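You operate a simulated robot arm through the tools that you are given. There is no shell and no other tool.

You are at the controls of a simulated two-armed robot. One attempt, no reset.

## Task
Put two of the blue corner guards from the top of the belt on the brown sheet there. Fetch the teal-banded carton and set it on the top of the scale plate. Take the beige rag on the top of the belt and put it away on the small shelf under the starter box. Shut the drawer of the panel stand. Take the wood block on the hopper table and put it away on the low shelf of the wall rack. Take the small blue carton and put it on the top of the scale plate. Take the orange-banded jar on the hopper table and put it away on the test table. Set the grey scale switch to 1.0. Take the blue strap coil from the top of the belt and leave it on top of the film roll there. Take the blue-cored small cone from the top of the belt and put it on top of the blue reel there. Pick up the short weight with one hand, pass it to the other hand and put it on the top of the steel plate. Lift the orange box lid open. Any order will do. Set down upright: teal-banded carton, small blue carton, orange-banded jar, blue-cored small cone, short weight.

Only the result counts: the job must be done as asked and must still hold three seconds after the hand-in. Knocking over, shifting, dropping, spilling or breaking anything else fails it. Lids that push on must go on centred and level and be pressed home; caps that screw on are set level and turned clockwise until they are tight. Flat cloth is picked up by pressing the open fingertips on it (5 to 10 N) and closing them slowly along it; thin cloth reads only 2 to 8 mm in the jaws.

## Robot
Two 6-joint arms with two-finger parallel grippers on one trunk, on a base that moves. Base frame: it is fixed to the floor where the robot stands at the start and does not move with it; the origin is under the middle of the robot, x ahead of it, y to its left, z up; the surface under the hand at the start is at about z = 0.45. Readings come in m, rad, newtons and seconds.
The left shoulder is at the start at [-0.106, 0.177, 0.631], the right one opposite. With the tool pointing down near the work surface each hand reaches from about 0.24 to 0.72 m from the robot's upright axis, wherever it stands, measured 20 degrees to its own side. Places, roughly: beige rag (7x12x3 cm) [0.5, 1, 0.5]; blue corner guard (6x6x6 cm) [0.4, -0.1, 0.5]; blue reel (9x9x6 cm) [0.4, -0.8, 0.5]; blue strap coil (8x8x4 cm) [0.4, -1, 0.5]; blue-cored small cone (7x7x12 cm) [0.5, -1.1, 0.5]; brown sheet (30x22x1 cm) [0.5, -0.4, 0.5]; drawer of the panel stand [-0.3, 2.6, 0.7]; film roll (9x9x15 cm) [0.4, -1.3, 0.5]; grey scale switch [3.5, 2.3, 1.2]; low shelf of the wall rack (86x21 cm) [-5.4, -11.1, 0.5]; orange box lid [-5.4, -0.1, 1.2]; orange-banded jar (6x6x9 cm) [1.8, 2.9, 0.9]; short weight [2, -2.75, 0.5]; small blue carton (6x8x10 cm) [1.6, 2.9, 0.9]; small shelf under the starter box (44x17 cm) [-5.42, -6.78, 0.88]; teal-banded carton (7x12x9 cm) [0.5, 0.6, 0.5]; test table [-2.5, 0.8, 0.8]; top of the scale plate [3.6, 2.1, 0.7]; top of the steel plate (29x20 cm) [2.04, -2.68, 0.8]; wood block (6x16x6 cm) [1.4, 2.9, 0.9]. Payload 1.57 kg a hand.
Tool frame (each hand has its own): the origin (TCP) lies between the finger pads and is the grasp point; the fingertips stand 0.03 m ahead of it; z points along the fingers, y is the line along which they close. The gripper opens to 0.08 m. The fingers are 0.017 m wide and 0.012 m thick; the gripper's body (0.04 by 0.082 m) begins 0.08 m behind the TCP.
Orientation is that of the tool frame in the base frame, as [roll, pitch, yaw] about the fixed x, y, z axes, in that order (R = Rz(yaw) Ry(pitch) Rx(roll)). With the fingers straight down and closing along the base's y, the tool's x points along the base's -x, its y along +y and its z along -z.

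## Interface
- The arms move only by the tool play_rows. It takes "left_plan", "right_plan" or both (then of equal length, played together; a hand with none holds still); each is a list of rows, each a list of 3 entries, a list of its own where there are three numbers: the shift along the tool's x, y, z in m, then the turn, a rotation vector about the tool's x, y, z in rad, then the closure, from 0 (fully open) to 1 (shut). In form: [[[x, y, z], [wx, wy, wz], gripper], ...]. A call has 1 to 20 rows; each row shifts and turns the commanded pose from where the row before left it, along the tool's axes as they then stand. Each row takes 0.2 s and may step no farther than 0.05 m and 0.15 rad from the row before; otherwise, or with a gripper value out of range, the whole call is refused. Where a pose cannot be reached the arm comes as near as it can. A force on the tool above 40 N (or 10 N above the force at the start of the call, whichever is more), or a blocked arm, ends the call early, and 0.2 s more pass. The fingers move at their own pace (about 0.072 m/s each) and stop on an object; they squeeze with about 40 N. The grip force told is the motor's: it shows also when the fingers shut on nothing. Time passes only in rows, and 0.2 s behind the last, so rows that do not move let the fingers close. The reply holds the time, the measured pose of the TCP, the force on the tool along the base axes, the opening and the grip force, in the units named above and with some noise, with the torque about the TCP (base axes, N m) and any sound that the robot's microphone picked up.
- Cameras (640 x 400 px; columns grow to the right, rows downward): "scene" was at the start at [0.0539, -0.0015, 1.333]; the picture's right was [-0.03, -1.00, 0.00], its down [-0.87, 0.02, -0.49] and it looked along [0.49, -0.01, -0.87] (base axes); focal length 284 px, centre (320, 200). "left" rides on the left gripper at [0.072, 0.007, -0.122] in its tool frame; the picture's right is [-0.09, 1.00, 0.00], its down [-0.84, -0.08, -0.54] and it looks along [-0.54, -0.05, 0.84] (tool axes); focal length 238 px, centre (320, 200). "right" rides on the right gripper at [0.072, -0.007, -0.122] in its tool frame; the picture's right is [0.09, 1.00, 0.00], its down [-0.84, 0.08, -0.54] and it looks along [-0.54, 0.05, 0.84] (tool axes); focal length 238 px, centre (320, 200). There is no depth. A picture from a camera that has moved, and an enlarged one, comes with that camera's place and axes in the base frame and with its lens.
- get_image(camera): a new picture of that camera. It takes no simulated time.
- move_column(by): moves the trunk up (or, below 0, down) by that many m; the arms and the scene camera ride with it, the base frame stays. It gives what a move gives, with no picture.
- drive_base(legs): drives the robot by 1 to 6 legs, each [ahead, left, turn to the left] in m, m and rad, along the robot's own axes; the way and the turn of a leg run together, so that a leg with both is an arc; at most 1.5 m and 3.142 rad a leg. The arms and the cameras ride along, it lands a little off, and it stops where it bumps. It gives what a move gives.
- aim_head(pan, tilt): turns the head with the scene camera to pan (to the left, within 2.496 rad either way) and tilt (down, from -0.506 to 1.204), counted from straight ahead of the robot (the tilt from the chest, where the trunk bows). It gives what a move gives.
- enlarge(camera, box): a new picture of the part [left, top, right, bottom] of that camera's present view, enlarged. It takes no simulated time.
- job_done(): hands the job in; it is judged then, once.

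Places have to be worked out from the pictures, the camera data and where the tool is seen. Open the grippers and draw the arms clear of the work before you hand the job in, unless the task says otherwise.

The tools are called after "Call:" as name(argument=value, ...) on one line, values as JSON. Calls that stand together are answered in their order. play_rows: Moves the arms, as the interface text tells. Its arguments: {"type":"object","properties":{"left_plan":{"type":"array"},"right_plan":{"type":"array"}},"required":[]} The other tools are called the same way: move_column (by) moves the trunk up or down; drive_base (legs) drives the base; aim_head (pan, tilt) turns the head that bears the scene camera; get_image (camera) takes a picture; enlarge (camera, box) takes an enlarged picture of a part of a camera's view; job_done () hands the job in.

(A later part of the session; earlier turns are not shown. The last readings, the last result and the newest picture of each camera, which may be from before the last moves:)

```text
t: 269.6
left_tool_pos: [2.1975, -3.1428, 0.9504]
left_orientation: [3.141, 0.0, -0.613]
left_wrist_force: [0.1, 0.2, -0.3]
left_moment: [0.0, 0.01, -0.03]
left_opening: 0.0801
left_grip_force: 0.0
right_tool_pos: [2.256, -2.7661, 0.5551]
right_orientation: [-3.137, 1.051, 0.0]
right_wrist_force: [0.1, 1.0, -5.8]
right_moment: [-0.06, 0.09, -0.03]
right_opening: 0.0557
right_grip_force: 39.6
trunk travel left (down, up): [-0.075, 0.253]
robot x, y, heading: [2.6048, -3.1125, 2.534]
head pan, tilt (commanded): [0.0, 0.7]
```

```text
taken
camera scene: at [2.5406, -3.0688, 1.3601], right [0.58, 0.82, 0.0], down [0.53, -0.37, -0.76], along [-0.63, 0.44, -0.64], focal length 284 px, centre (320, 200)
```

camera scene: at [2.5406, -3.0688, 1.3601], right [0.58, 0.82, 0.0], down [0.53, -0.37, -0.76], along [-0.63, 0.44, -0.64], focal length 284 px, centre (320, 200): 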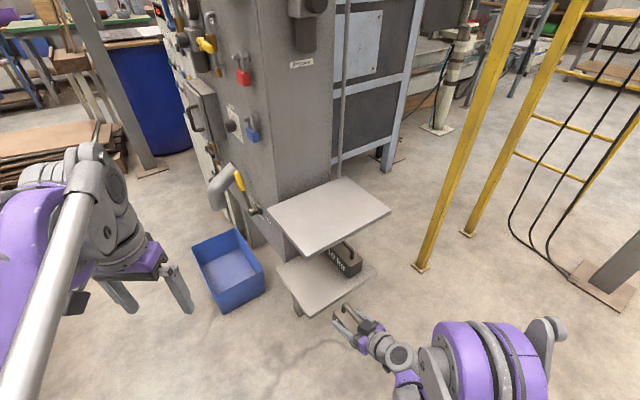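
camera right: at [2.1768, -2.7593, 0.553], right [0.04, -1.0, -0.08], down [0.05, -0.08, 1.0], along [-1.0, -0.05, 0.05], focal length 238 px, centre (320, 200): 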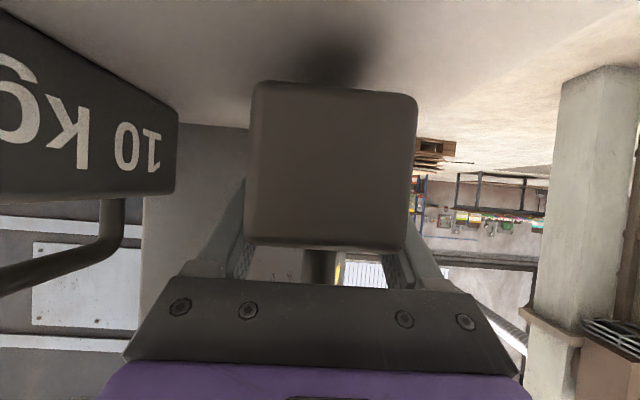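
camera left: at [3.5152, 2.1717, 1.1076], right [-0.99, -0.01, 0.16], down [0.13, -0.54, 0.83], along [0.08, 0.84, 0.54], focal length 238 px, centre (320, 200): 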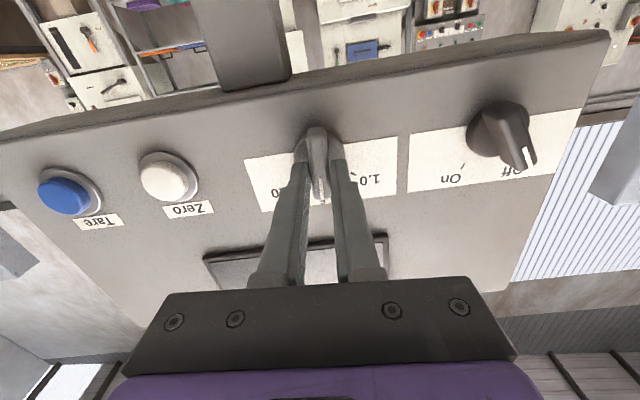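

The weight is out. I raise it to handover height (right TCP z≈0.75).

Call:
play_rows(right_plan=[[[-0.0309, 0, -0.0246], [0, 0, 0], 0.6], [[-0.0309, 0, -0.0246], [0, 0, 0], 0.6], [[-0.0309, 0, -0.0246], [0, 0, 0], 0.6], [[-0.0309, 0, -0.0246], [0, 0, 0], 0.6], [[-0.0309, 0, -0.0246], [0, 0, 0], 0.6], [[0, 0, 0], [0, 0, 0], 0.6]])

Call:
play_rows(left_plan=[[[0, 0, -0.02], [0, 0, -0.1222], 0.3], [[0, 0, -0.02], [0, 0, -0.1222], 0.3], [[0, 0, 0], [0, 0, -0.1222], 0.3], [[0, 0, 0], [0, 0, -0.1222], 0.3], [[0, 0, 0], [0, 0, -0.1222], 0.3]])

Call:
get_image(camera="scene")

Call:
get_image(camera="left")

```text
t: 271.0
left_tool_pos: [2.1982, -3.1424, 0.9503]
left_orientation: [-3.141, 0.002, -0.614]
left_wrist_force: [0.7, 0.1, -0.8]
left_moment: [0.01, -0.03, 0.0]
left_opening: 0.0797
left_grip_force: 0.1
right_tool_pos: [2.2853, -2.7668, 0.7508]
right_orientation: [-3.136, 1.051, -0.001]
right_wrist_force: [-0.3, -0.8, -6.1]
right_moment: [0.02, 0.09, -0.01]
right_opening: 0.0557
right_grip_force: 40.3
trunk travel left (down, up): [-0.075, 0.253]
robot x, y, heading: [2.6017, -3.1143, 2.529]
head pan, tilt (commanded): [0.0, 0.7]
```

```text
t: 272.2
left_tool_pos: [2.1981, -3.1423, 0.9921]
left_orientation: [3.14, 0.0, 0.0]
left_wrist_force: [-0.1, 0.8, -0.6]
left_moment: [0.01, 0.01, -0.02]
left_opening: 0.0562
left_grip_force: 0.0
right_tool_pos: [2.286, -2.7681, 0.7506]
right_orientation: [-3.137, 1.05, -0.001]
right_wrist_force: [-0.3, -0.7, -6.0]
right_moment: [-0.01, 0.07, 0.01]
right_opening: 0.056
right_grip_force: 40.0
trunk travel left (down, up): [-0.075, 0.253]
robot x, y, heading: [2.6003, -3.1107, 2.531]
head pan, tilt (commanded): [0.0, 0.7]
```

```text
taken
camera scene: at [2.5409, -3.0688, 1.3601], right [0.58, 0.82, 0.0], down [0.53, -0.37, -0.76], along [-0.63, 0.44, -0.64], focal length 284 px, centre (320, 200)
```

scene: 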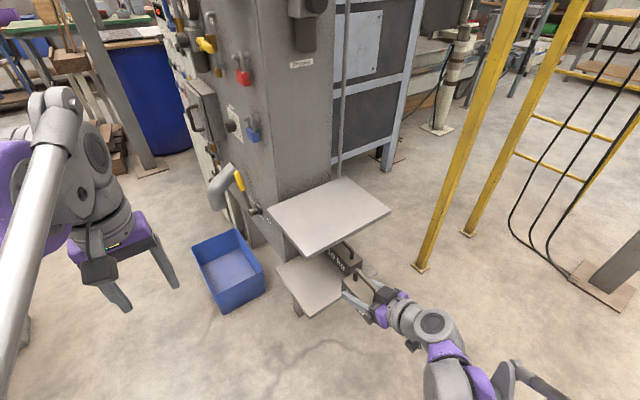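

```text
taken
camera left: at [2.2691, -3.1477, 1.1142], right [-0.09, -1.0, 0.0], down [-0.84, 0.08, 0.54], along [-0.54, 0.05, -0.84], focal length 238 px, centre (320, 200)
```

left: 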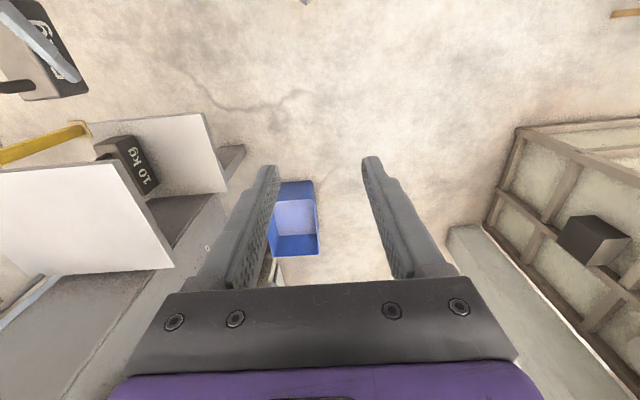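

Left hand is turned to close along y. I bring it over the handle at z≈0.99 and look.

Call:
play_rows(left_plan=[[[0.0105, -0.0469, 0], [0, 0, 0], 0.3], [[0.0105, -0.0469, 0], [0, 0, 0], 0.3], [[0.0105, -0.0469, 0], [0, 0, 0], 0.3], [[0.0105, -0.0469, 0], [0, 0, 0], 0.3], [[0.0105, -0.0469, 0], [0, 0, 0], 0.3], [[0.0105, -0.0469, 0], [0, 0, 0], 0.3]])

Call:
get_image(camera="left")

Call:
get_image(camera="scene")

```text
t: 273.6
left_tool_pos: [2.2632, -2.8597, 0.9914]
left_orientation: [-3.14, 0.001, 0.0]
left_wrist_force: [0.2, -0.4, 0.2]
left_moment: [0.02, 0.01, 0.0]
left_opening: 0.0562
left_grip_force: 0.0
right_tool_pos: [2.2874, -2.7668, 0.7508]
right_orientation: [-3.137, 1.053, 0.0]
right_wrist_force: [-0.4, 0.7, -5.5]
right_moment: [-0.01, 0.08, 0.05]
right_opening: 0.056
right_grip_force: 39.7
trunk travel left (down, up): [-0.075, 0.253]
robot x, y, heading: [2.5977, -3.1135, 2.532]
head pan, tilt (commanded): [0.0, 0.7]
```

```text
taken
camera left: at [2.3341, -2.8659, 1.1148], right [-0.09, -1.0, 0.0], down [-0.84, 0.08, 0.54], along [-0.54, 0.05, -0.84], focal length 238 px, centre (320, 200)
```

left: 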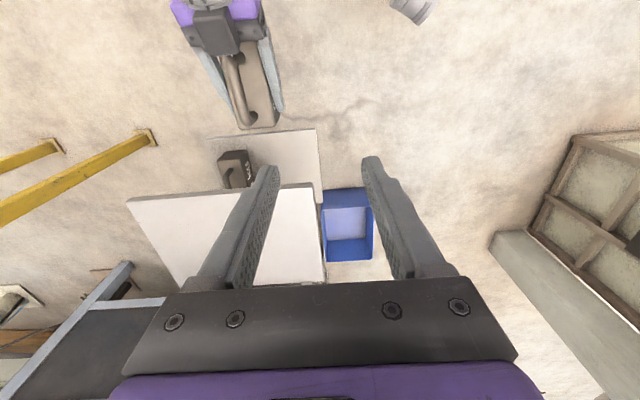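

```text
taken
camera scene: at [2.5408, -3.0678, 1.36], right [0.58, 0.82, 0.0], down [0.53, -0.37, -0.76], along [-0.63, 0.44, -0.64], focal length 284 px, centre (320, 200)
```

scene: 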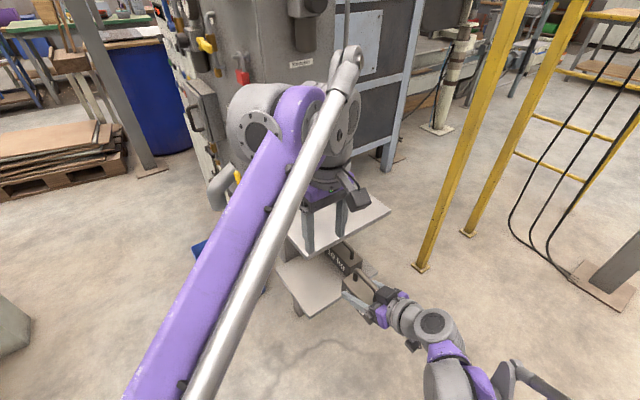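

The handle bar runs x≈2.264–2.333 at y≈-2.770. I align the left hand over it at x≈2.286.

Call:
play_rows(left_plan=[[[0.011, -0.045, 0], [0, 0, 0], 0.3], [[0.011, -0.045, 0.02], [0, 0, 0], 0.4], [[0, 0, 0.03], [0, 0, 0], 0.4], [[0, 0, 0], [0, 0, 0], 0.4]])

Call:
get_image(camera="left")

Call:
enlarge(camera="scene", box=[260, 140, 500, 340])

```text
refused: row 2 steps farther than a row can; nothing moved
```

```text
taken
camera left: at [2.3341, -2.8659, 1.1148], right [-0.09, -1.0, 0.0], down [-0.84, 0.08, 0.54], along [-0.54, 0.05, -0.84], focal length 238 px, centre (320, 200)
```

left: 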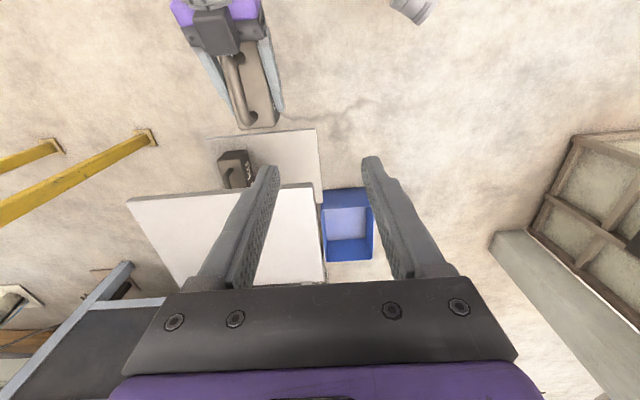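

```text
2.00 times, centred on (380, 240) of scene
camera zoom: at [2.5408, -3.0678, 1.36], right [0.58, 0.82, 0.0], down [0.53, -0.37, -0.76], along [-0.63, 0.44, -0.64], focal length 569 px, centre (200, 120)
```

zoom: 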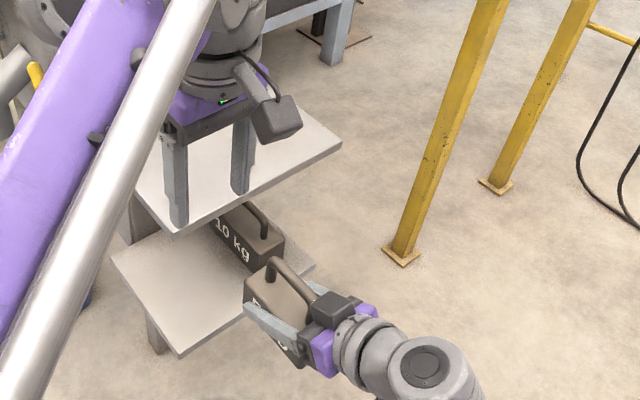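

Call:
play_rows(left_plan=[[[0.011, -0.045, 0], [0, 0, 0], 0.3], [[0.011, -0.045, 0], [0, 0, 0], 0.4], [[0, 0, 0.03], [0, 0, 0], 0.4], [[0, 0, 0.03], [0, 0, 0], 0.4], [[0, 0, 0], [0, 0, 0], 0.4]])

Call:
get_image(camera="left")

Call:
enlarge(camera="scene", box=[260, 140, 500, 340])

```text
t: 274.8
left_tool_pos: [2.2845, -2.7727, 0.9291]
left_orientation: [-3.141, 0.0, -0.002]
left_wrist_force: [0.2, -0.9, -0.4]
left_moment: [0.0, 0.04, -0.03]
left_opening: 0.0481
left_grip_force: 0.1
left hand out of reach, approached as far as the arm can: row 2
right_tool_pos: [2.2862, -2.7688, 0.7519]
right_orientation: [-3.138, 1.05, -0.001]
right_wrist_force: [0.2, 0.1, -6.1]
right_moment: [0.05, 0.09, -0.01]
right_opening: 0.056
right_grip_force: 40.3
trunk travel left (down, up): [-0.075, 0.253]
robot x, y, heading: [2.6016, -3.1141, 2.533]
head pan, tilt (commanded): [0.0, 0.7]
```

```text
taken
camera left: at [2.3568, -2.7789, 1.0518], right [-0.09, -1.0, 0.0], down [-0.84, 0.08, 0.54], along [-0.54, 0.05, -0.84], focal length 238 px, centre (320, 200)
```

left: 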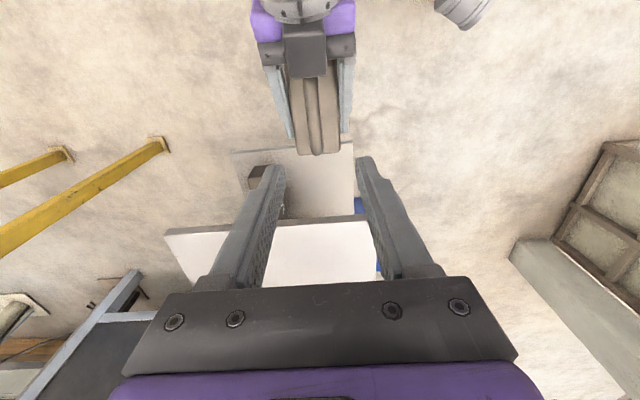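

```text
2.00 times, centred on (380, 240) of scene
camera zoom: at [2.5409, -3.0689, 1.3601], right [0.58, 0.82, 0.0], down [0.53, -0.37, -0.76], along [-0.63, 0.44, -0.64], focal length 569 px, centre (200, 120)
```

zoom: 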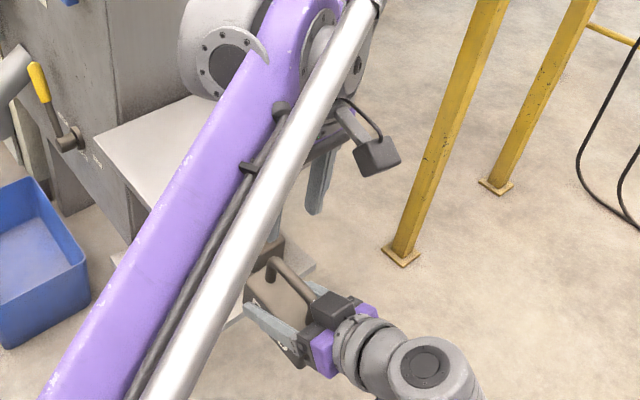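

Bar and hand are aligned in y. I descend onto the handle and close the left gripper.

Call:
play_rows(left_plan=[[[0.005, 0, 0.038], [0, 0, 0], 0.4], [[0, 0, 0.04], [0, 0, 0], 0.4], [[0, 0, 0.035], [0, 0, 0], 0.4], [[0, 0, 0], [0, 0, 0], 0.4]])

Call:
get_image(camera="left")

Call:
get_image(camera="right")

```text
t: 275.8
left_tool_pos: [2.2904, -2.7738, 0.8157]
left_orientation: [3.14, 0.001, -0.002]
left_wrist_force: [0.1, 0.1, -0.7]
left_moment: [0.02, -0.01, 0.03]
left_opening: 0.048
left_grip_force: 0.1
right_tool_pos: [2.2865, -2.7678, 0.7515]
right_orientation: [-3.136, 1.05, 0.001]
right_wrist_force: [-0.3, 0.2, -5.6]
right_moment: [0.01, 0.05, -0.02]
right_opening: 0.0558
right_grip_force: 39.4
trunk travel left (down, up): [-0.075, 0.253]
robot x, y, heading: [2.6051, -3.1128, 2.534]
head pan, tilt (commanded): [0.0, 0.7]
```

```text
taken
camera left: at [2.3611, -2.7788, 0.938], right [-0.09, -1.0, 0.0], down [-0.84, 0.08, 0.54], along [-0.54, 0.05, -0.84], focal length 238 px, centre (320, 200)
```

left: 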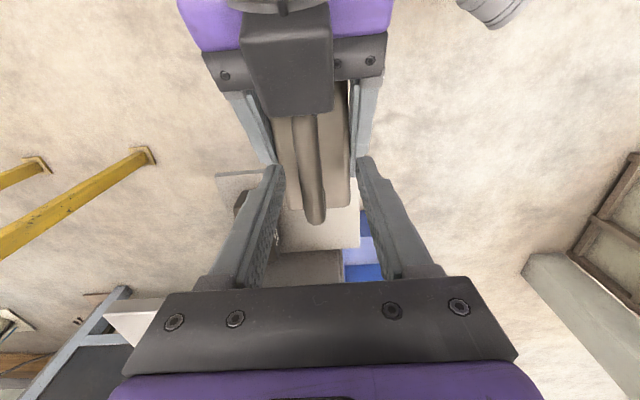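

```text
taken
camera right: at [2.4272, -2.7609, 0.7487], right [0.04, -1.0, -0.08], down [0.05, -0.08, 1.0], along [-1.0, -0.05, 0.05], focal length 238 px, centre (320, 200)
```

right: 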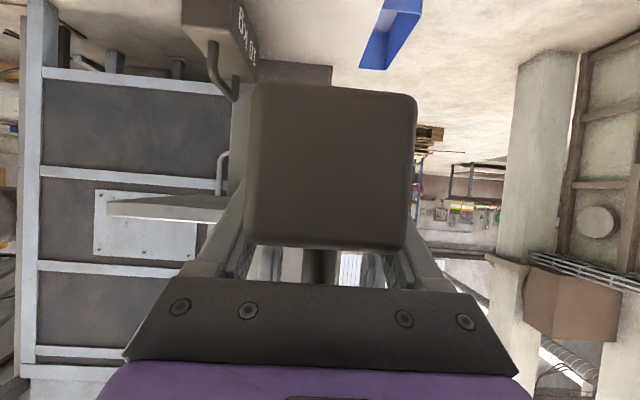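

The bar is ~6 mm to the +y side of the left hand's centre. I correct that and close the left gripper on the bar.

Call:
play_rows(left_plan=[[[0, -0.006, 0], [0, 0, 0], 0.4], [[0, 0, 0], [0, 0, 0], 0.6], [[0, 0, 0], [0, 0, 0], 0.8], [[0, 0, 0], [0, 0, 0], 0.95], [[0, 0, 0], [0, 0, 0], 1.0], [[0, 0, 0], [0, 0, 0], 1.0]])

Call:
get_image(camera="left")

```text
t: 277.2
left_tool_pos: [2.2901, -2.7678, 0.8158]
left_orientation: [3.141, 0.0, -0.002]
left_wrist_force: [0.9, -6.8, 0.5]
left_moment: [-0.04, -0.03, -0.08]
left_opening: 0.0134
left_grip_force: 29.9
right_tool_pos: [2.2861, -2.7684, 0.7503]
right_orientation: [-3.136, 1.05, 0.0]
right_wrist_force: [-1.0, 6.5, -5.2]
right_moment: [-0.38, 0.03, 0.09]
right_opening: 0.0562
right_grip_force: 40.1
trunk travel left (down, up): [-0.075, 0.253]
robot x, y, heading: [2.6031, -3.1127, 2.53]
head pan, tilt (commanded): [0.0, 0.7]
```

```text
taken
camera left: at [2.3609, -2.7732, 0.9384], right [-0.09, -1.0, 0.0], down [-0.84, 0.08, 0.54], along [-0.54, 0.05, -0.84], focal length 238 px, centre (320, 200)
```

left: 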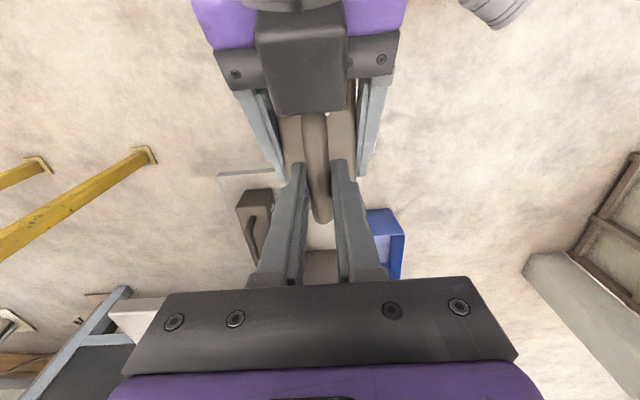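

The left hand holds the handle. I open the right hand and withdraw it horizontally toward +x.

Call:
play_rows(right_plan=[[[0, 0, 0], [0, 0, 0], 0.3], [[0, 0, 0], [0, 0, 0], 0.1], [[0, 0, 0], [0, 0, 0], 0.0], [[0, 0, 0], [0, 0, 0], 0.0], [[0.0099, 0, -0.0174], [0, 0, 0], 0.0], [[0.0099, 0, -0.0174], [0, 0, 0], 0.0], [[0.0149, 0, -0.026], [0, 0, 0], 0.0], [[0.0149, 0, -0.026], [0, 0, 0], 0.0]])

Call:
get_image(camera="left")

Call:
get_image(camera="right")

```text
t: 279.0
left_tool_pos: [2.2893, -2.7675, 0.8154]
left_orientation: [-3.141, 0.0, -0.002]
left_wrist_force: [0.1, 0.5, -0.4]
left_moment: [0.0, 0.07, -0.01]
left_opening: 0.0134
left_grip_force: 30.5
right_tool_pos: [2.3863, -2.7689, 0.7513]
right_orientation: [-3.137, 1.051, 0.002]
right_wrist_force: [-0.1, 0.3, -1.2]
right_moment: [0.03, 0.0, 0.04]
right_opening: 0.0801
right_grip_force: 0.0
trunk travel left (down, up): [-0.075, 0.253]
robot x, y, heading: [2.605, -3.1098, 2.529]
head pan, tilt (commanded): [0.0, 0.7]
```

```text
taken
camera left: at [2.3612, -2.7732, 0.9385], right [-0.09, -1.0, 0.0], down [-0.84, 0.08, 0.54], along [-0.54, 0.05, -0.84], focal length 238 px, centre (320, 200)
```

left: 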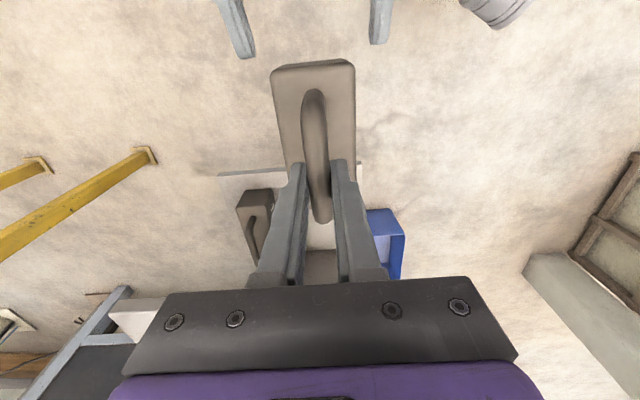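

```text
taken
camera right: at [2.5277, -2.7612, 0.7492], right [0.04, -1.0, -0.08], down [0.05, -0.08, 1.0], along [-1.0, -0.05, 0.05], focal length 238 px, centre (320, 200)
```

right: 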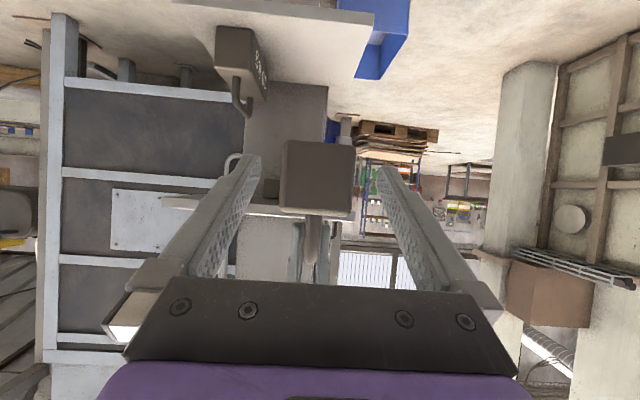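

The weight now hangs level from the left hand. I move the right hand aside, raise the trunk, and nudge the base forward so the left hand can reach over the upper plate.

Call:
play_rows(right_plan=[[[0.01, -0.04, -0.02], [0, 0, 0], 0.0], [[0.01, -0.04, -0.02], [0, 0, 0], 0.0], [[0, -0.04, 0], [0, 0, 0], 0.0], [[0, -0.04, 0], [0, 0, 0], 0.0]])

Call:
move_column(by=0.2)

Call:
get_image(camera="scene")

Call:
get_image(camera="left")

```text
t: 280.0
left_tool_pos: [2.29, -2.7669, 0.8168]
left_orientation: [-3.141, -0.002, -0.003]
left_wrist_force: [-0.6, -1.1, -0.7]
left_moment: [0.03, 0.06, 0.0]
left_opening: 0.0135
left_grip_force: 30.0
right_tool_pos: [2.43, -2.6085, 0.7529]
right_orientation: [-3.137, 1.05, 0.0]
right_wrist_force: [0.7, 1.0, 0.7]
right_moment: [-0.01, 0.02, -0.02]
right_opening: 0.0799
right_grip_force: 0.1
trunk travel left (down, up): [-0.075, 0.253]
robot x, y, heading: [2.6047, -3.1107, 2.532]
head pan, tilt (commanded): [0.0, 0.7]
```

```text
t: 282.1
left_tool_pos: [2.2903, -2.7671, 1.0152]
left_orientation: [3.141, 0.0, -0.002]
left_wrist_force: [0.1, -1.0, -6.7]
left_moment: [-0.03, 0.06, 0.01]
left_opening: 0.0137
left_grip_force: 30.1
right_tool_pos: [2.4321, -2.6072, 0.954]
right_orientation: [-3.137, 1.05, -0.001]
right_wrist_force: [0.3, 0.3, 0.4]
right_moment: [0.01, -0.03, -0.02]
right_opening: 0.0797
right_grip_force: 0.1
trunk travel left (down, up): [-0.275, 0.053]
robot x, y, heading: [2.6018, -3.1105, 2.527]
head pan, tilt (commanded): [0.0, 0.7]
```

```text
taken
camera scene: at [2.5661, -3.0864, 1.5665], right [0.58, 0.82, 0.0], down [0.53, -0.37, -0.76], along [-0.63, 0.44, -0.64], focal length 284 px, centre (320, 200)
```

scene: 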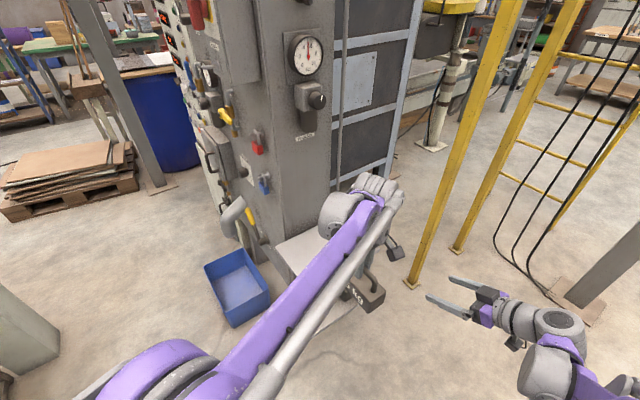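

```text
taken
camera left: at [2.3616, -2.7732, 1.1384], right [-0.09, -1.0, 0.0], down [-0.84, 0.08, 0.54], along [-0.54, 0.05, -0.84], focal length 238 px, centre (320, 200)
```

left: 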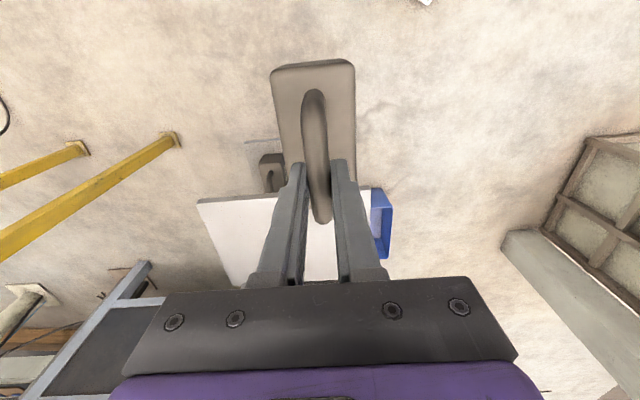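

The left hand carries the full 6.7 N. I drive forward 0.13 m, then position the weight above the plate.

Call:
drive_base(legs=[[0.13, 0, 0]])

Call:
get_image(camera="left")

```text
t: 283.4
left_tool_pos: [2.185, -2.6939, 1.0153]
left_orientation: [-3.141, 0.0, -0.002]
left_wrist_force: [-0.5, -0.1, -6.0]
left_moment: [0.01, 0.05, -0.05]
left_opening: 0.0137
left_grip_force: 30.7
right_tool_pos: [2.3272, -2.5355, 0.9536]
right_orientation: [-3.137, 1.051, 0.001]
right_wrist_force: [-0.2, -0.6, 0.0]
right_moment: [0.01, -0.04, -0.06]
right_opening: 0.0797
right_grip_force: 0.0
trunk travel left (down, up): [-0.275, 0.053]
robot x, y, heading: [2.4987, -3.037, 2.526]
head pan, tilt (commanded): [0.0, 0.7]
```

```text
taken
camera left: at [2.2569, -2.6992, 1.1385], right [-0.09, -1.0, 0.0], down [-0.84, 0.08, 0.54], along [-0.54, 0.05, -0.84], focal length 238 px, centre (320, 200)
```

left: 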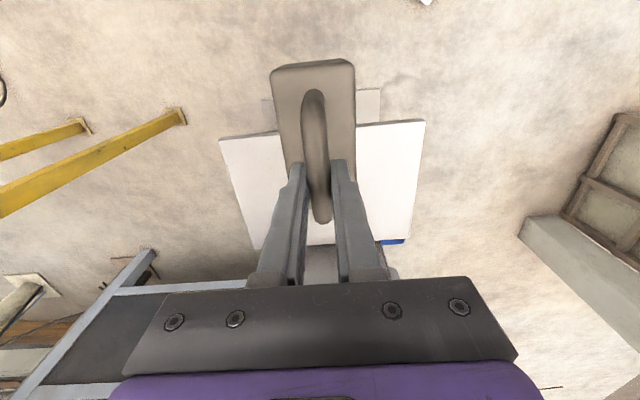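

The plate spans x 1.96–2.16, y -2.84 to -2.54. I move the weight to above (2.06, -2.69) while lowering slightly.

Call:
play_rows(left_plan=[[[-0.0313, -0.001, 0.014], [0, 0, 0], 1.0], [[-0.0313, -0.001, 0.014], [0, 0, 0], 1.0], [[-0.0313, -0.001, 0.014], [0, 0, 0], 1.0], [[-0.0313, -0.001, 0.014], [0, 0, 0], 1.0], [[0, 0, 0.02], [0, 0, 0], 1.0], [[0, 0, 0.015], [0, 0, 0], 1.0], [[0, 0, 0], [0, 0, 0], 1.0]])

Call:
get_image(camera="left")

Call:
get_image(camera="scene")

```text
t: 285.0
left_tool_pos: [2.0616, -2.6901, 0.9237]
left_orientation: [3.141, 0.001, -0.002]
left_wrist_force: [-0.8, -0.9, -4.9]
left_moment: [-0.03, 0.09, -0.01]
left_opening: 0.0136
left_grip_force: 30.3
right_tool_pos: [2.3279, -2.535, 0.9537]
right_orientation: [-3.136, 1.052, -0.001]
right_wrist_force: [0.9, 0.7, 0.1]
right_moment: [0.0, 0.0, -0.01]
right_opening: 0.08
right_grip_force: 0.0
trunk travel left (down, up): [-0.275, 0.053]
robot x, y, heading: [2.4996, -3.0373, 2.528]
head pan, tilt (commanded): [0.0, 0.7]
```

```text
taken
camera left: at [2.1319, -2.6954, 1.0472], right [-0.09, -1.0, 0.0], down [-0.84, 0.08, 0.54], along [-0.54, 0.05, -0.84], focal length 238 px, centre (320, 200)
```

left: 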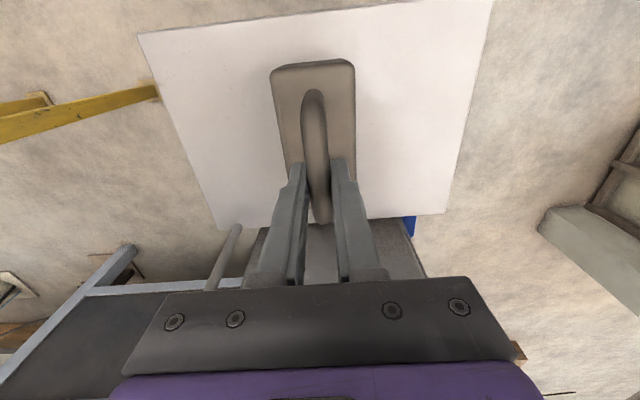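

```text
taken
camera scene: at [2.4609, -3.0125, 1.5666], right [0.58, 0.82, 0.0], down [0.53, -0.37, -0.76], along [-0.63, 0.44, -0.64], focal length 284 px, centre (320, 200)
```

scene: 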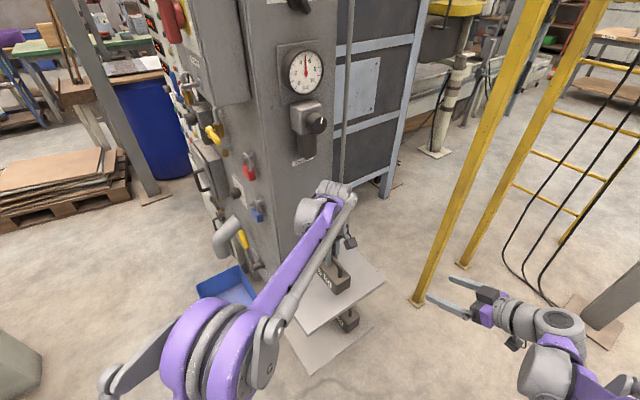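

The weight hangs right over the plate's middle. I creep down to contact.

Call:
play_rows(left_plan=[[[0, 0, 0.006], [0, 0, 0], 1.0], [[0, 0, 0.004], [0, 0, 0], 1.0], [[0, 0, 0], [0, 0, 0], 1.0]])

Call:
play_rows(left_plan=[[[0, 0, 0.003], [0, 0, 0], 1.0], [[0, 0, 0], [0, 0, 0], 1.0]])

```text
t: 285.8
left_tool_pos: [2.0606, -2.6892, 0.9134]
left_orientation: [-3.14, 0.0, -0.004]
left_wrist_force: [0.2, 0.3, -5.5]
left_moment: [0.01, 0.05, 0.01]
left_opening: 0.0133
left_grip_force: 30.1
right_tool_pos: [2.3267, -2.534, 0.9532]
right_orientation: [-3.137, 1.051, 0.0]
right_wrist_force: [-0.7, 1.0, 0.3]
right_moment: [0.0, 0.04, 0.02]
right_opening: 0.0801
right_grip_force: 0.0
trunk travel left (down, up): [-0.275, 0.053]
robot x, y, heading: [2.5008, -3.0411, 2.529]
head pan, tilt (commanded): [0.0, 0.7]
```

```text
t: 286.4
left_tool_pos: [2.0606, -2.6893, 0.9132]
left_orientation: [-3.142, -0.002, -0.005]
left_wrist_force: [-0.8, -0.4, -5.5]
left_moment: [-0.01, 0.06, 0.01]
left_opening: 0.0136
left_grip_force: 30.2
right_tool_pos: [2.3263, -2.5337, 0.9537]
right_orientation: [-3.137, 1.05, 0.0]
right_wrist_force: [-0.2, 0.4, 0.2]
right_moment: [-0.02, 0.01, 0.01]
right_opening: 0.0799
right_grip_force: 0.2
trunk travel left (down, up): [-0.275, 0.053]
robot x, y, heading: [2.4996, -3.0376, 2.527]
head pan, tilt (commanded): [0.0, 0.7]
```

Call:
play_rows(left_plan=[[[0, 0, 0.003], [0, 0, 0], 1.0], [[0, 0, 0], [0, 0, 0], 1.0]])

Call:
play_rows(left_plan=[[[0, 0, 0.002], [0, 0, 0], 1.0], [[0, 0, 0], [0, 0, 0], 1.0]])

```text
t: 287.0
left_tool_pos: [2.0601, -2.6875, 0.9092]
left_orientation: [3.141, 0.0, -0.004]
left_wrist_force: [0.5, 0.9, -6.2]
left_moment: [0.01, 0.06, -0.01]
left_opening: 0.0137
left_grip_force: 29.9
right_tool_pos: [2.327, -2.5344, 0.9533]
right_orientation: [-3.136, 1.051, 0.0]
right_wrist_force: [0.4, 0.2, 0.7]
right_moment: [0.01, 0.0, 0.02]
right_opening: 0.0798
right_grip_force: 0.1
trunk travel left (down, up): [-0.275, 0.053]
robot x, y, heading: [2.5015, -3.0381, 2.524]
head pan, tilt (commanded): [0.0, 0.7]
```

```text
t: 287.6
left_tool_pos: [2.0608, -2.6902, 0.9067]
left_orientation: [-3.141, 0.0, -0.003]
left_wrist_force: [-0.1, -0.9, -5.0]
left_moment: [0.01, 0.05, -0.01]
left_opening: 0.0133
left_grip_force: 29.8
right_tool_pos: [2.3265, -2.5341, 0.954]
right_orientation: [-3.136, 1.05, 0.0]
right_wrist_force: [-0.3, 0.3, 0.0]
right_moment: [0.0, 0.03, -0.02]
right_opening: 0.0797
right_grip_force: 0.0
trunk travel left (down, up): [-0.275, 0.053]
robot x, y, heading: [2.4982, -3.0428, 2.527]
head pan, tilt (commanded): [0.0, 0.7]
```

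Call:
play_rows(left_plan=[[[0, 0, 0.002], [0, 0, 0], 1.0], [[0, 0, 0], [0, 0, 0], 1.0]])

Call:
play_rows(left_plan=[[[0, 0, 0.002], [0, 0, 0], 1.0], [[0, 0, 0], [0, 0, 0], 1.0]])

```text
t: 288.2
left_tool_pos: [2.0599, -2.6905, 0.9053]
left_orientation: [3.141, -0.001, -0.002]
left_wrist_force: [1.0, 0.2, -5.4]
left_moment: [0.02, 0.07, 0.02]
left_opening: 0.0137
left_grip_force: 30.0
right_tool_pos: [2.3263, -2.5334, 0.9544]
right_orientation: [-3.135, 1.051, 0.0]
right_wrist_force: [-0.1, -1.5, 0.6]
right_moment: [0.03, -0.04, 0.0]
right_opening: 0.0801
right_grip_force: 0.0
trunk travel left (down, up): [-0.275, 0.053]
robot x, y, heading: [2.4976, -3.041, 2.529]
head pan, tilt (commanded): [0.0, 0.7]
```

```text
t: 288.8
left_tool_pos: [2.06, -2.6893, 0.9023]
left_orientation: [3.141, -0.001, -0.003]
left_wrist_force: [-0.1, 0.1, -5.5]
left_moment: [0.0, 0.04, 0.0]
left_opening: 0.0136
left_grip_force: 30.2
right_tool_pos: [2.3266, -2.5344, 0.9537]
right_orientation: [-3.137, 1.05, 0.001]
right_wrist_force: [-0.7, -1.0, -0.5]
right_moment: [0.01, 0.01, 0.0]
right_opening: 0.0801
right_grip_force: 0.1
trunk travel left (down, up): [-0.275, 0.053]
robot x, y, heading: [2.4978, -3.0384, 2.529]
head pan, tilt (commanded): [0.0, 0.7]
```

Still hanging free at 0.902; I continue in small steps.

Call:
play_rows(left_plan=[[[0, 0, 0.003], [0, 0, 0], 1.0], [[0, 0, 0], [0, 0, 0], 1.0]])

Call:
enlarge(camera="scene", box=[280, 190, 400, 350])

```text
t: 289.4
left_tool_pos: [2.0609, -2.6897, 0.9005]
left_orientation: [-3.14, 0.001, -0.002]
left_wrist_force: [-1.6, 1.7, 4.1]
left_moment: [0.01, -0.3, 0.01]
left_opening: 0.0134
left_grip_force: 30.3
right_tool_pos: [2.3263, -2.5354, 0.9545]
right_orientation: [-3.136, 1.051, -0.001]
right_wrist_force: [0.4, 0.5, -0.2]
right_moment: [-0.01, -0.01, -0.02]
right_opening: 0.0802
right_grip_force: 0.1
trunk travel left (down, up): [-0.275, 0.053]
robot x, y, heading: [2.4934, -3.0384, 2.526]
head pan, tilt (commanded): [0.0, 0.7]
```

```text
2.50 times, centred on (340, 270) of scene
camera zoom: at [2.4611, -3.0128, 1.5667], right [0.58, 0.82, 0.0], down [0.53, -0.37, -0.76], along [-0.63, 0.44, -0.64], focal length 711 px, centre (270, 25)
```

zoom: 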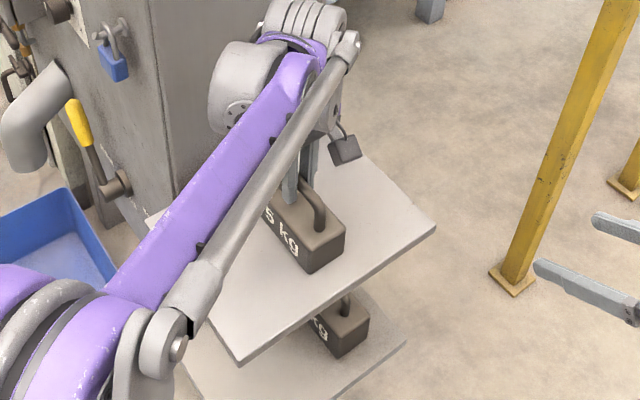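

Contact made (+4 N). I release and rise straight up.

Call:
play_rows(left_plan=[[[0, 0, 0.001], [0, 0, 0], 1.0], [[0, 0, 0], [0, 0, 0], 0.8], [[0, 0, 0], [0, 0, 0], 0.6], [[0, 0, 0], [0, 0, 0], 0.5], [[0, 0, -0.03], [0, 0, 0], 0.5], [[0, 0, -0.04], [0, 0, 0], 0.5], [[0.03, 0, -0.02], [0, 0, 0], 0.5], [[0.045, 0.02, 0], [0, 0, 0], 0.3], [[0.04, 0.025, 0], [0, 0, 0], 0.3], [[0.04, 0.025, 0], [0, 0, 0], 0.3]])

Call:
get_image(camera="scene")

Call:
get_image(camera="left")

```text
t: 291.6
left_tool_pos: [2.2155, -2.7583, 0.9875]
left_orientation: [-3.14, 0.001, 0.0]
left_wrist_force: [0.1, -1.1, -0.6]
left_moment: [0.02, 0.01, 0.01]
left_opening: 0.0561
left_grip_force: 0.0
right_tool_pos: [2.3293, -2.5358, 0.9556]
right_orientation: [-3.135, 1.051, 0.0]
right_wrist_force: [0.2, 0.0, -0.2]
right_moment: [0.0, -0.02, -0.01]
right_opening: 0.08
right_grip_force: 0.0
trunk travel left (down, up): [-0.275, 0.053]
robot x, y, heading: [2.5004, -3.0348, 2.529]
head pan, tilt (commanded): [0.0, 0.7]
```

```text
taken
camera scene: at [2.4624, -3.014, 1.5666], right [0.58, 0.82, 0.0], down [0.53, -0.37, -0.77], along [-0.63, 0.44, -0.64], focal length 284 px, centre (320, 200)
```

scene: 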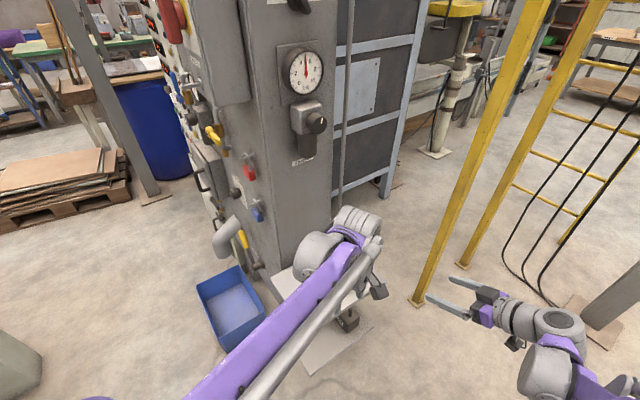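

```text
taken
camera left: at [2.2879, -2.7662, 1.1114], right [-0.09, -1.0, 0.0], down [-0.84, 0.08, 0.54], along [-0.54, 0.05, -0.84], focal length 238 px, centre (320, 200)
```

left: 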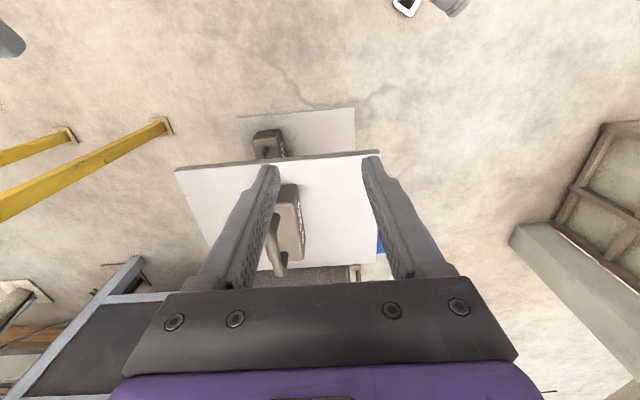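

Call:
enlarge(camera="left", box=[160, 100, 400, 300])

```text
2.00 times, centred on (280, 200) of left
camera zoom: at [2.2879, -2.7662, 1.1114], right [-0.09, -1.0, 0.0], down [-0.84, 0.08, 0.54], along [-0.54, 0.05, -0.84], focal length 477 px, centre (400, 200)
```

zoom: 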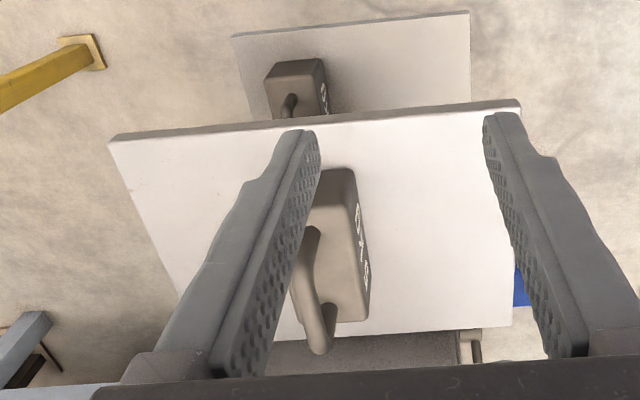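

The short weight stands upright on the steel plate. I back off, lower the trunk and bring both hands into a neutral tool-down pose.

Call:
drive_base(legs=[[-0.5, 0, 0]])

Call:
move_column(by=-0.2)

Call:
play_rows(left_plan=[[[0, 0, 0], [0, 0, 0.1224], 0], [[0, 0, 0], [0, 0, 0.1224], 0], [[0, 0, 0], [0, 0, 0.1224], 0], [[0, 0, 0], [0, 0, 0.1224], 0], [[0, 0, 0], [0, 0, 0.1224], 0], [[-0.01, 0.04, 0], [0, 0, 0], 0], [[-0.01, 0.04, 0], [0, 0, 0], 0], [[-0.01, 0.04, 0], [0, 0, 0], 0], [[-0.01, 0.04, 0], [0, 0, 0], 0], [[-0.01, 0.04, 0], [0, 0, 0], 0], [[-0.01, 0.04, 0], [0, 0, 0], 0], [[0, 0, 0], [0, 0, 0], 0], [[0, 0, 0], [0, 0, 0], 0]], right_plan=[[[0, 0, 0], [0, 0.1309, 0], 0], [[0, 0, 0], [0, 0.1309, 0], 0], [[0, 0, 0], [0, 0.1309, 0], 0], [[0, 0, 0], [0, 0.1309, 0], 0], [[0, 0, 0], [0, 0.1309, 0], 0], [[0, 0, 0], [0, 0.1309, 0], 0], [[0, 0, 0], [0, 0.1309, 0], 0], [[0, 0, 0], [0, 0.1309, 0], 0], [[0, 0, 0], [0, 0, 0.1224], 0], [[0, 0, 0], [0, 0, 0.1224], 0], [[0, 0, 0], [0, 0, 0.1224], 0], [[0, 0, 0], [0, 0, 0.1224], 0], [[0, 0, 0], [0, 0, 0.1224], 0]])

```text
t: 294.6
left_tool_pos: [2.6222, -3.0461, 0.9885]
left_orientation: [-3.141, 0.001, -0.005]
left_wrist_force: [0.6, 0.4, -0.1]
left_moment: [-0.01, 0.03, 0.02]
left_opening: 0.0559
left_grip_force: 0.1
right_tool_pos: [2.7357, -2.8218, 0.9536]
right_orientation: [-3.136, 1.05, -0.002]
right_wrist_force: [-0.2, 0.1, -0.6]
right_moment: [0.05, -0.04, 0.08]
right_opening: 0.0801
right_grip_force: 0.0
trunk travel left (down, up): [-0.275, 0.053]
robot x, y, heading: [2.9043, -3.3271, 2.527]
head pan, tilt (commanded): [0.0, 0.7]
```

```text
t: 296.7
left_tool_pos: [2.6229, -3.0464, 0.7876]
left_orientation: [3.141, 0.0, -0.004]
left_wrist_force: [-0.5, 0.4, 0.0]
left_moment: [0.04, -0.01, 0.01]
left_opening: 0.056
left_grip_force: 0.0
right_tool_pos: [2.7355, -2.8211, 0.7538]
right_orientation: [-3.136, 1.05, -0.003]
right_wrist_force: [0.5, -0.3, 0.3]
right_moment: [-0.04, -0.03, 0.02]
right_opening: 0.08
right_grip_force: 0.1
trunk travel left (down, up): [-0.075, 0.253]
robot x, y, heading: [2.9058, -3.3247, 2.526]
head pan, tilt (commanded): [0.0, 0.7]
```

```text
t: 299.5
left_tool_pos: [2.4352, -3.2063, 0.7904]
left_orientation: [-3.141, 0.001, -0.618]
left_wrist_force: [-0.2, 0.4, -0.3]
left_moment: [0.01, -0.01, -0.01]
left_opening: 0.0799
left_grip_force: 0.0
right_tool_pos: [2.7348, -2.8218, 0.7554]
right_orientation: [3.141, 0.004, -0.621]
right_wrist_force: [0.1, 0.0, -0.7]
right_moment: [-0.03, -0.01, -0.01]
right_opening: 0.0799
right_grip_force: 0.0
trunk travel left (down, up): [-0.075, 0.253]
robot x, y, heading: [2.906, -3.3237, 2.532]
head pan, tilt (commanded): [0.0, 0.7]
```

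Both hands neutral. I bring them forward a little to narrow the elbows, then retrace out between the posts facing north.

Call:
play_rows(left_plan=[[[-0.027, 0.005, 0], [0, 0, 0], 0], [[-0.027, 0.005, 0], [0, 0, 0], 0], [[-0.027, 0.005, 0], [0, 0, 0], 0]], right_plan=[[[-0.033, 0.033, 0], [0, 0, 0], 0], [[-0.033, 0.033, 0], [0, 0, 0], 0], [[-0.033, 0.033, 0], [0, 0, 0], 0]])

Call:
drive_base(legs=[[-0.277, -0.588, 0], [0, 0, -0.961]])

Call:
aim_head(pan=0.0, tilt=0.6)

Call:
get_image(camera="scene")

```text
t: 300.3
left_tool_pos: [2.3587, -3.1721, 0.7881]
left_orientation: [-3.141, 0.001, -0.619]
left_wrist_force: [-1.0, 0.7, 0.1]
left_moment: [0.0, -0.01, -0.02]
left_opening: 0.0798
left_grip_force: 0.0
right_tool_pos: [2.5958, -2.8436, 0.7538]
right_orientation: [3.141, 0.004, -0.621]
right_wrist_force: [-0.7, -0.4, -1.1]
right_moment: [-0.01, 0.01, 0.0]
right_opening: 0.0801
right_grip_force: 0.1
trunk travel left (down, up): [-0.075, 0.253]
robot x, y, heading: [2.9029, -3.3239, 2.529]
head pan, tilt (commanded): [0.0, 0.7]
```

```text
t: 308.4
left_tool_pos: [3.2781, -2.4748, 0.7888]
left_orientation: [3.141, 0.001, -1.566]
left_wrist_force: [-0.6, 0.0, -0.3]
left_moment: [0.02, -0.02, 0.0]
left_opening: 0.0799
left_grip_force: 0.1
right_tool_pos: [3.6832, -2.4777, 0.7553]
right_orientation: [-3.141, 0.004, -1.569]
right_wrist_force: [-0.2, 0.8, 0.3]
right_moment: [-0.01, -0.03, 0.0]
right_opening: 0.0797
right_grip_force: 0.0
trunk travel left (down, up): [-0.075, 0.253]
robot x, y, heading: [3.4701, -3.008, 1.577]
head pan, tilt (commanded): [0.0, 0.7]
```

```text
t: 309.1
left_tool_pos: [3.2781, -2.4738, 0.7878]
left_orientation: [3.141, -0.001, -1.566]
left_wrist_force: [0.2, -0.1, 0.8]
left_moment: [0.01, 0.01, 0.0]
left_opening: 0.08
left_grip_force: 0.1
right_tool_pos: [3.6837, -2.4751, 0.7553]
right_orientation: [3.141, 0.005, -1.569]
right_wrist_force: [0.5, -0.2, -0.3]
right_moment: [-0.03, 0.03, 0.0]
right_opening: 0.0802
right_grip_force: 0.0
trunk travel left (down, up): [-0.075, 0.253]
robot x, y, heading: [3.4696, -3.0068, 1.576]
head pan, tilt (commanded): [0.0, 0.6]
```

```text
taken
camera scene: at [3.4685, -2.9294, 1.3687], right [1.0, 0.01, 0.0], down [0.0, -0.57, -0.82], along [0.0, 0.82, -0.57], focal length 284 px, centre (320, 200)
```

scene: 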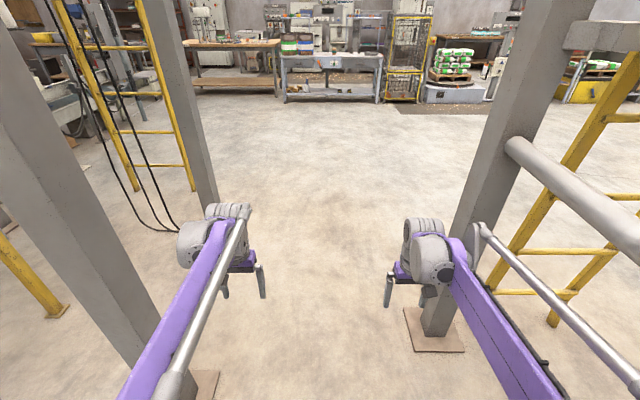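

Call:
enlarge(camera="scene", box=[370, 0, 640, 130])

Call:
drive_base(legs=[[1.0, -0.03, 0], [1.1, 0, 0]])

```text
2.37 times, centred on (505, 65) of scene
camera zoom: at [3.4685, -2.9294, 1.3687], right [1.0, 0.01, 0.0], down [0.0, -0.57, -0.82], along [0.0, 0.82, -0.57], focal length 674 px, centre (-118, 520)
```

zoom: 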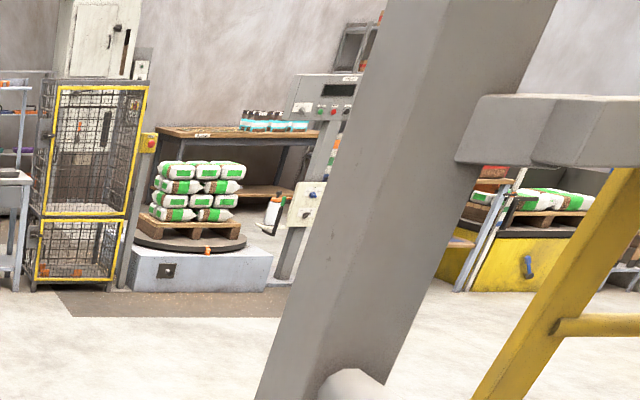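

```text
t: 319.5
left_tool_pos: [3.3071, -0.3726, 0.7884]
left_orientation: [-3.142, 0.0, -1.57]
left_wrist_force: [0.1, 0.3, 0.1]
left_moment: [0.02, 0.01, 0.01]
left_opening: 0.0801
left_grip_force: 0.1
right_tool_pos: [3.7128, -0.3775, 0.7545]
right_orientation: [-3.141, 0.002, -1.573]
right_wrist_force: [-0.6, 0.3, -0.1]
right_moment: [0.0, 0.0, 0.0]
right_opening: 0.08
right_grip_force: 0.1
trunk travel left (down, up): [-0.075, 0.253]
robot x, y, heading: [3.4958, -0.9094, 1.568]
head pan, tilt (commanded): [0.0, 0.6]
```

Out of the tower. From here I look toward the east side for a way behind the tables.

Call:
aim_head(pan=-0.75, tilt=0.3)

Call:
get_image(camera="scene")

Call:
enlarge(camera="scene", box=[200, 100, 440, 250])

```text
t: 320.6
left_tool_pos: [3.3071, -0.3739, 0.789]
left_orientation: [3.141, 0.001, -1.57]
left_wrist_force: [0.0, 0.1, 0.0]
left_moment: [-0.01, -0.01, -0.02]
left_opening: 0.0802
left_grip_force: 0.0
right_tool_pos: [3.7126, -0.3774, 0.7542]
right_orientation: [3.141, 0.004, -1.571]
right_wrist_force: [0.2, 0.3, 0.2]
right_moment: [-0.02, 0.0, 0.0]
right_opening: 0.0799
right_grip_force: 0.0
trunk travel left (down, up): [-0.075, 0.253]
robot x, y, heading: [3.4954, -0.9069, 1.568]
head pan, tilt (commanded): [-0.75, 0.3]
```

```text
taken
camera scene: at [3.5597, -0.8484, 1.3962], right [0.73, -0.68, 0.0], down [-0.2, -0.22, -0.96], along [0.65, 0.7, -0.3], focal length 284 px, centre (320, 200)
```

scene: 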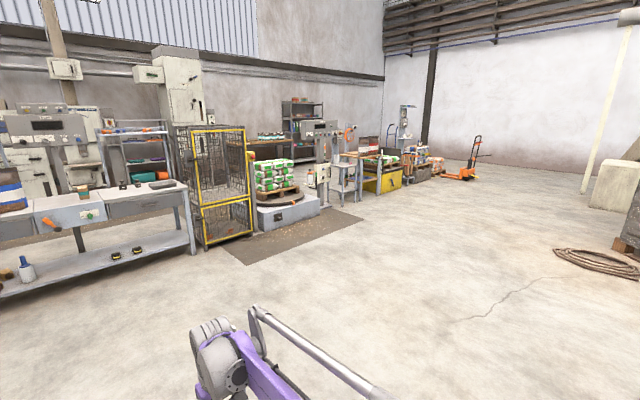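

```text
2.67 times, centred on (320, 175) of scene
camera zoom: at [3.5597, -0.8484, 1.3962], right [0.73, -0.68, 0.0], down [-0.2, -0.22, -0.96], along [0.65, 0.7, -0.3], focal length 758 px, centre (320, 267)
```

zoom: 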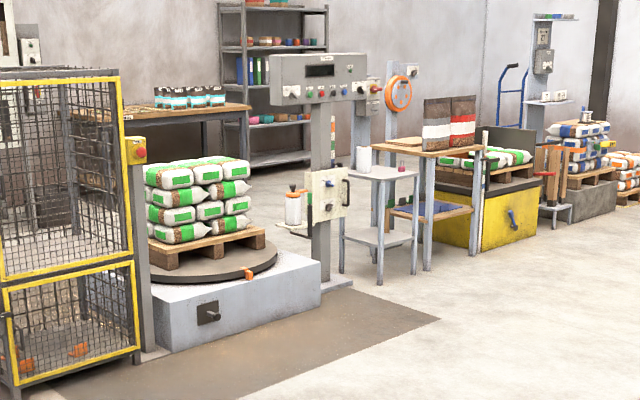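

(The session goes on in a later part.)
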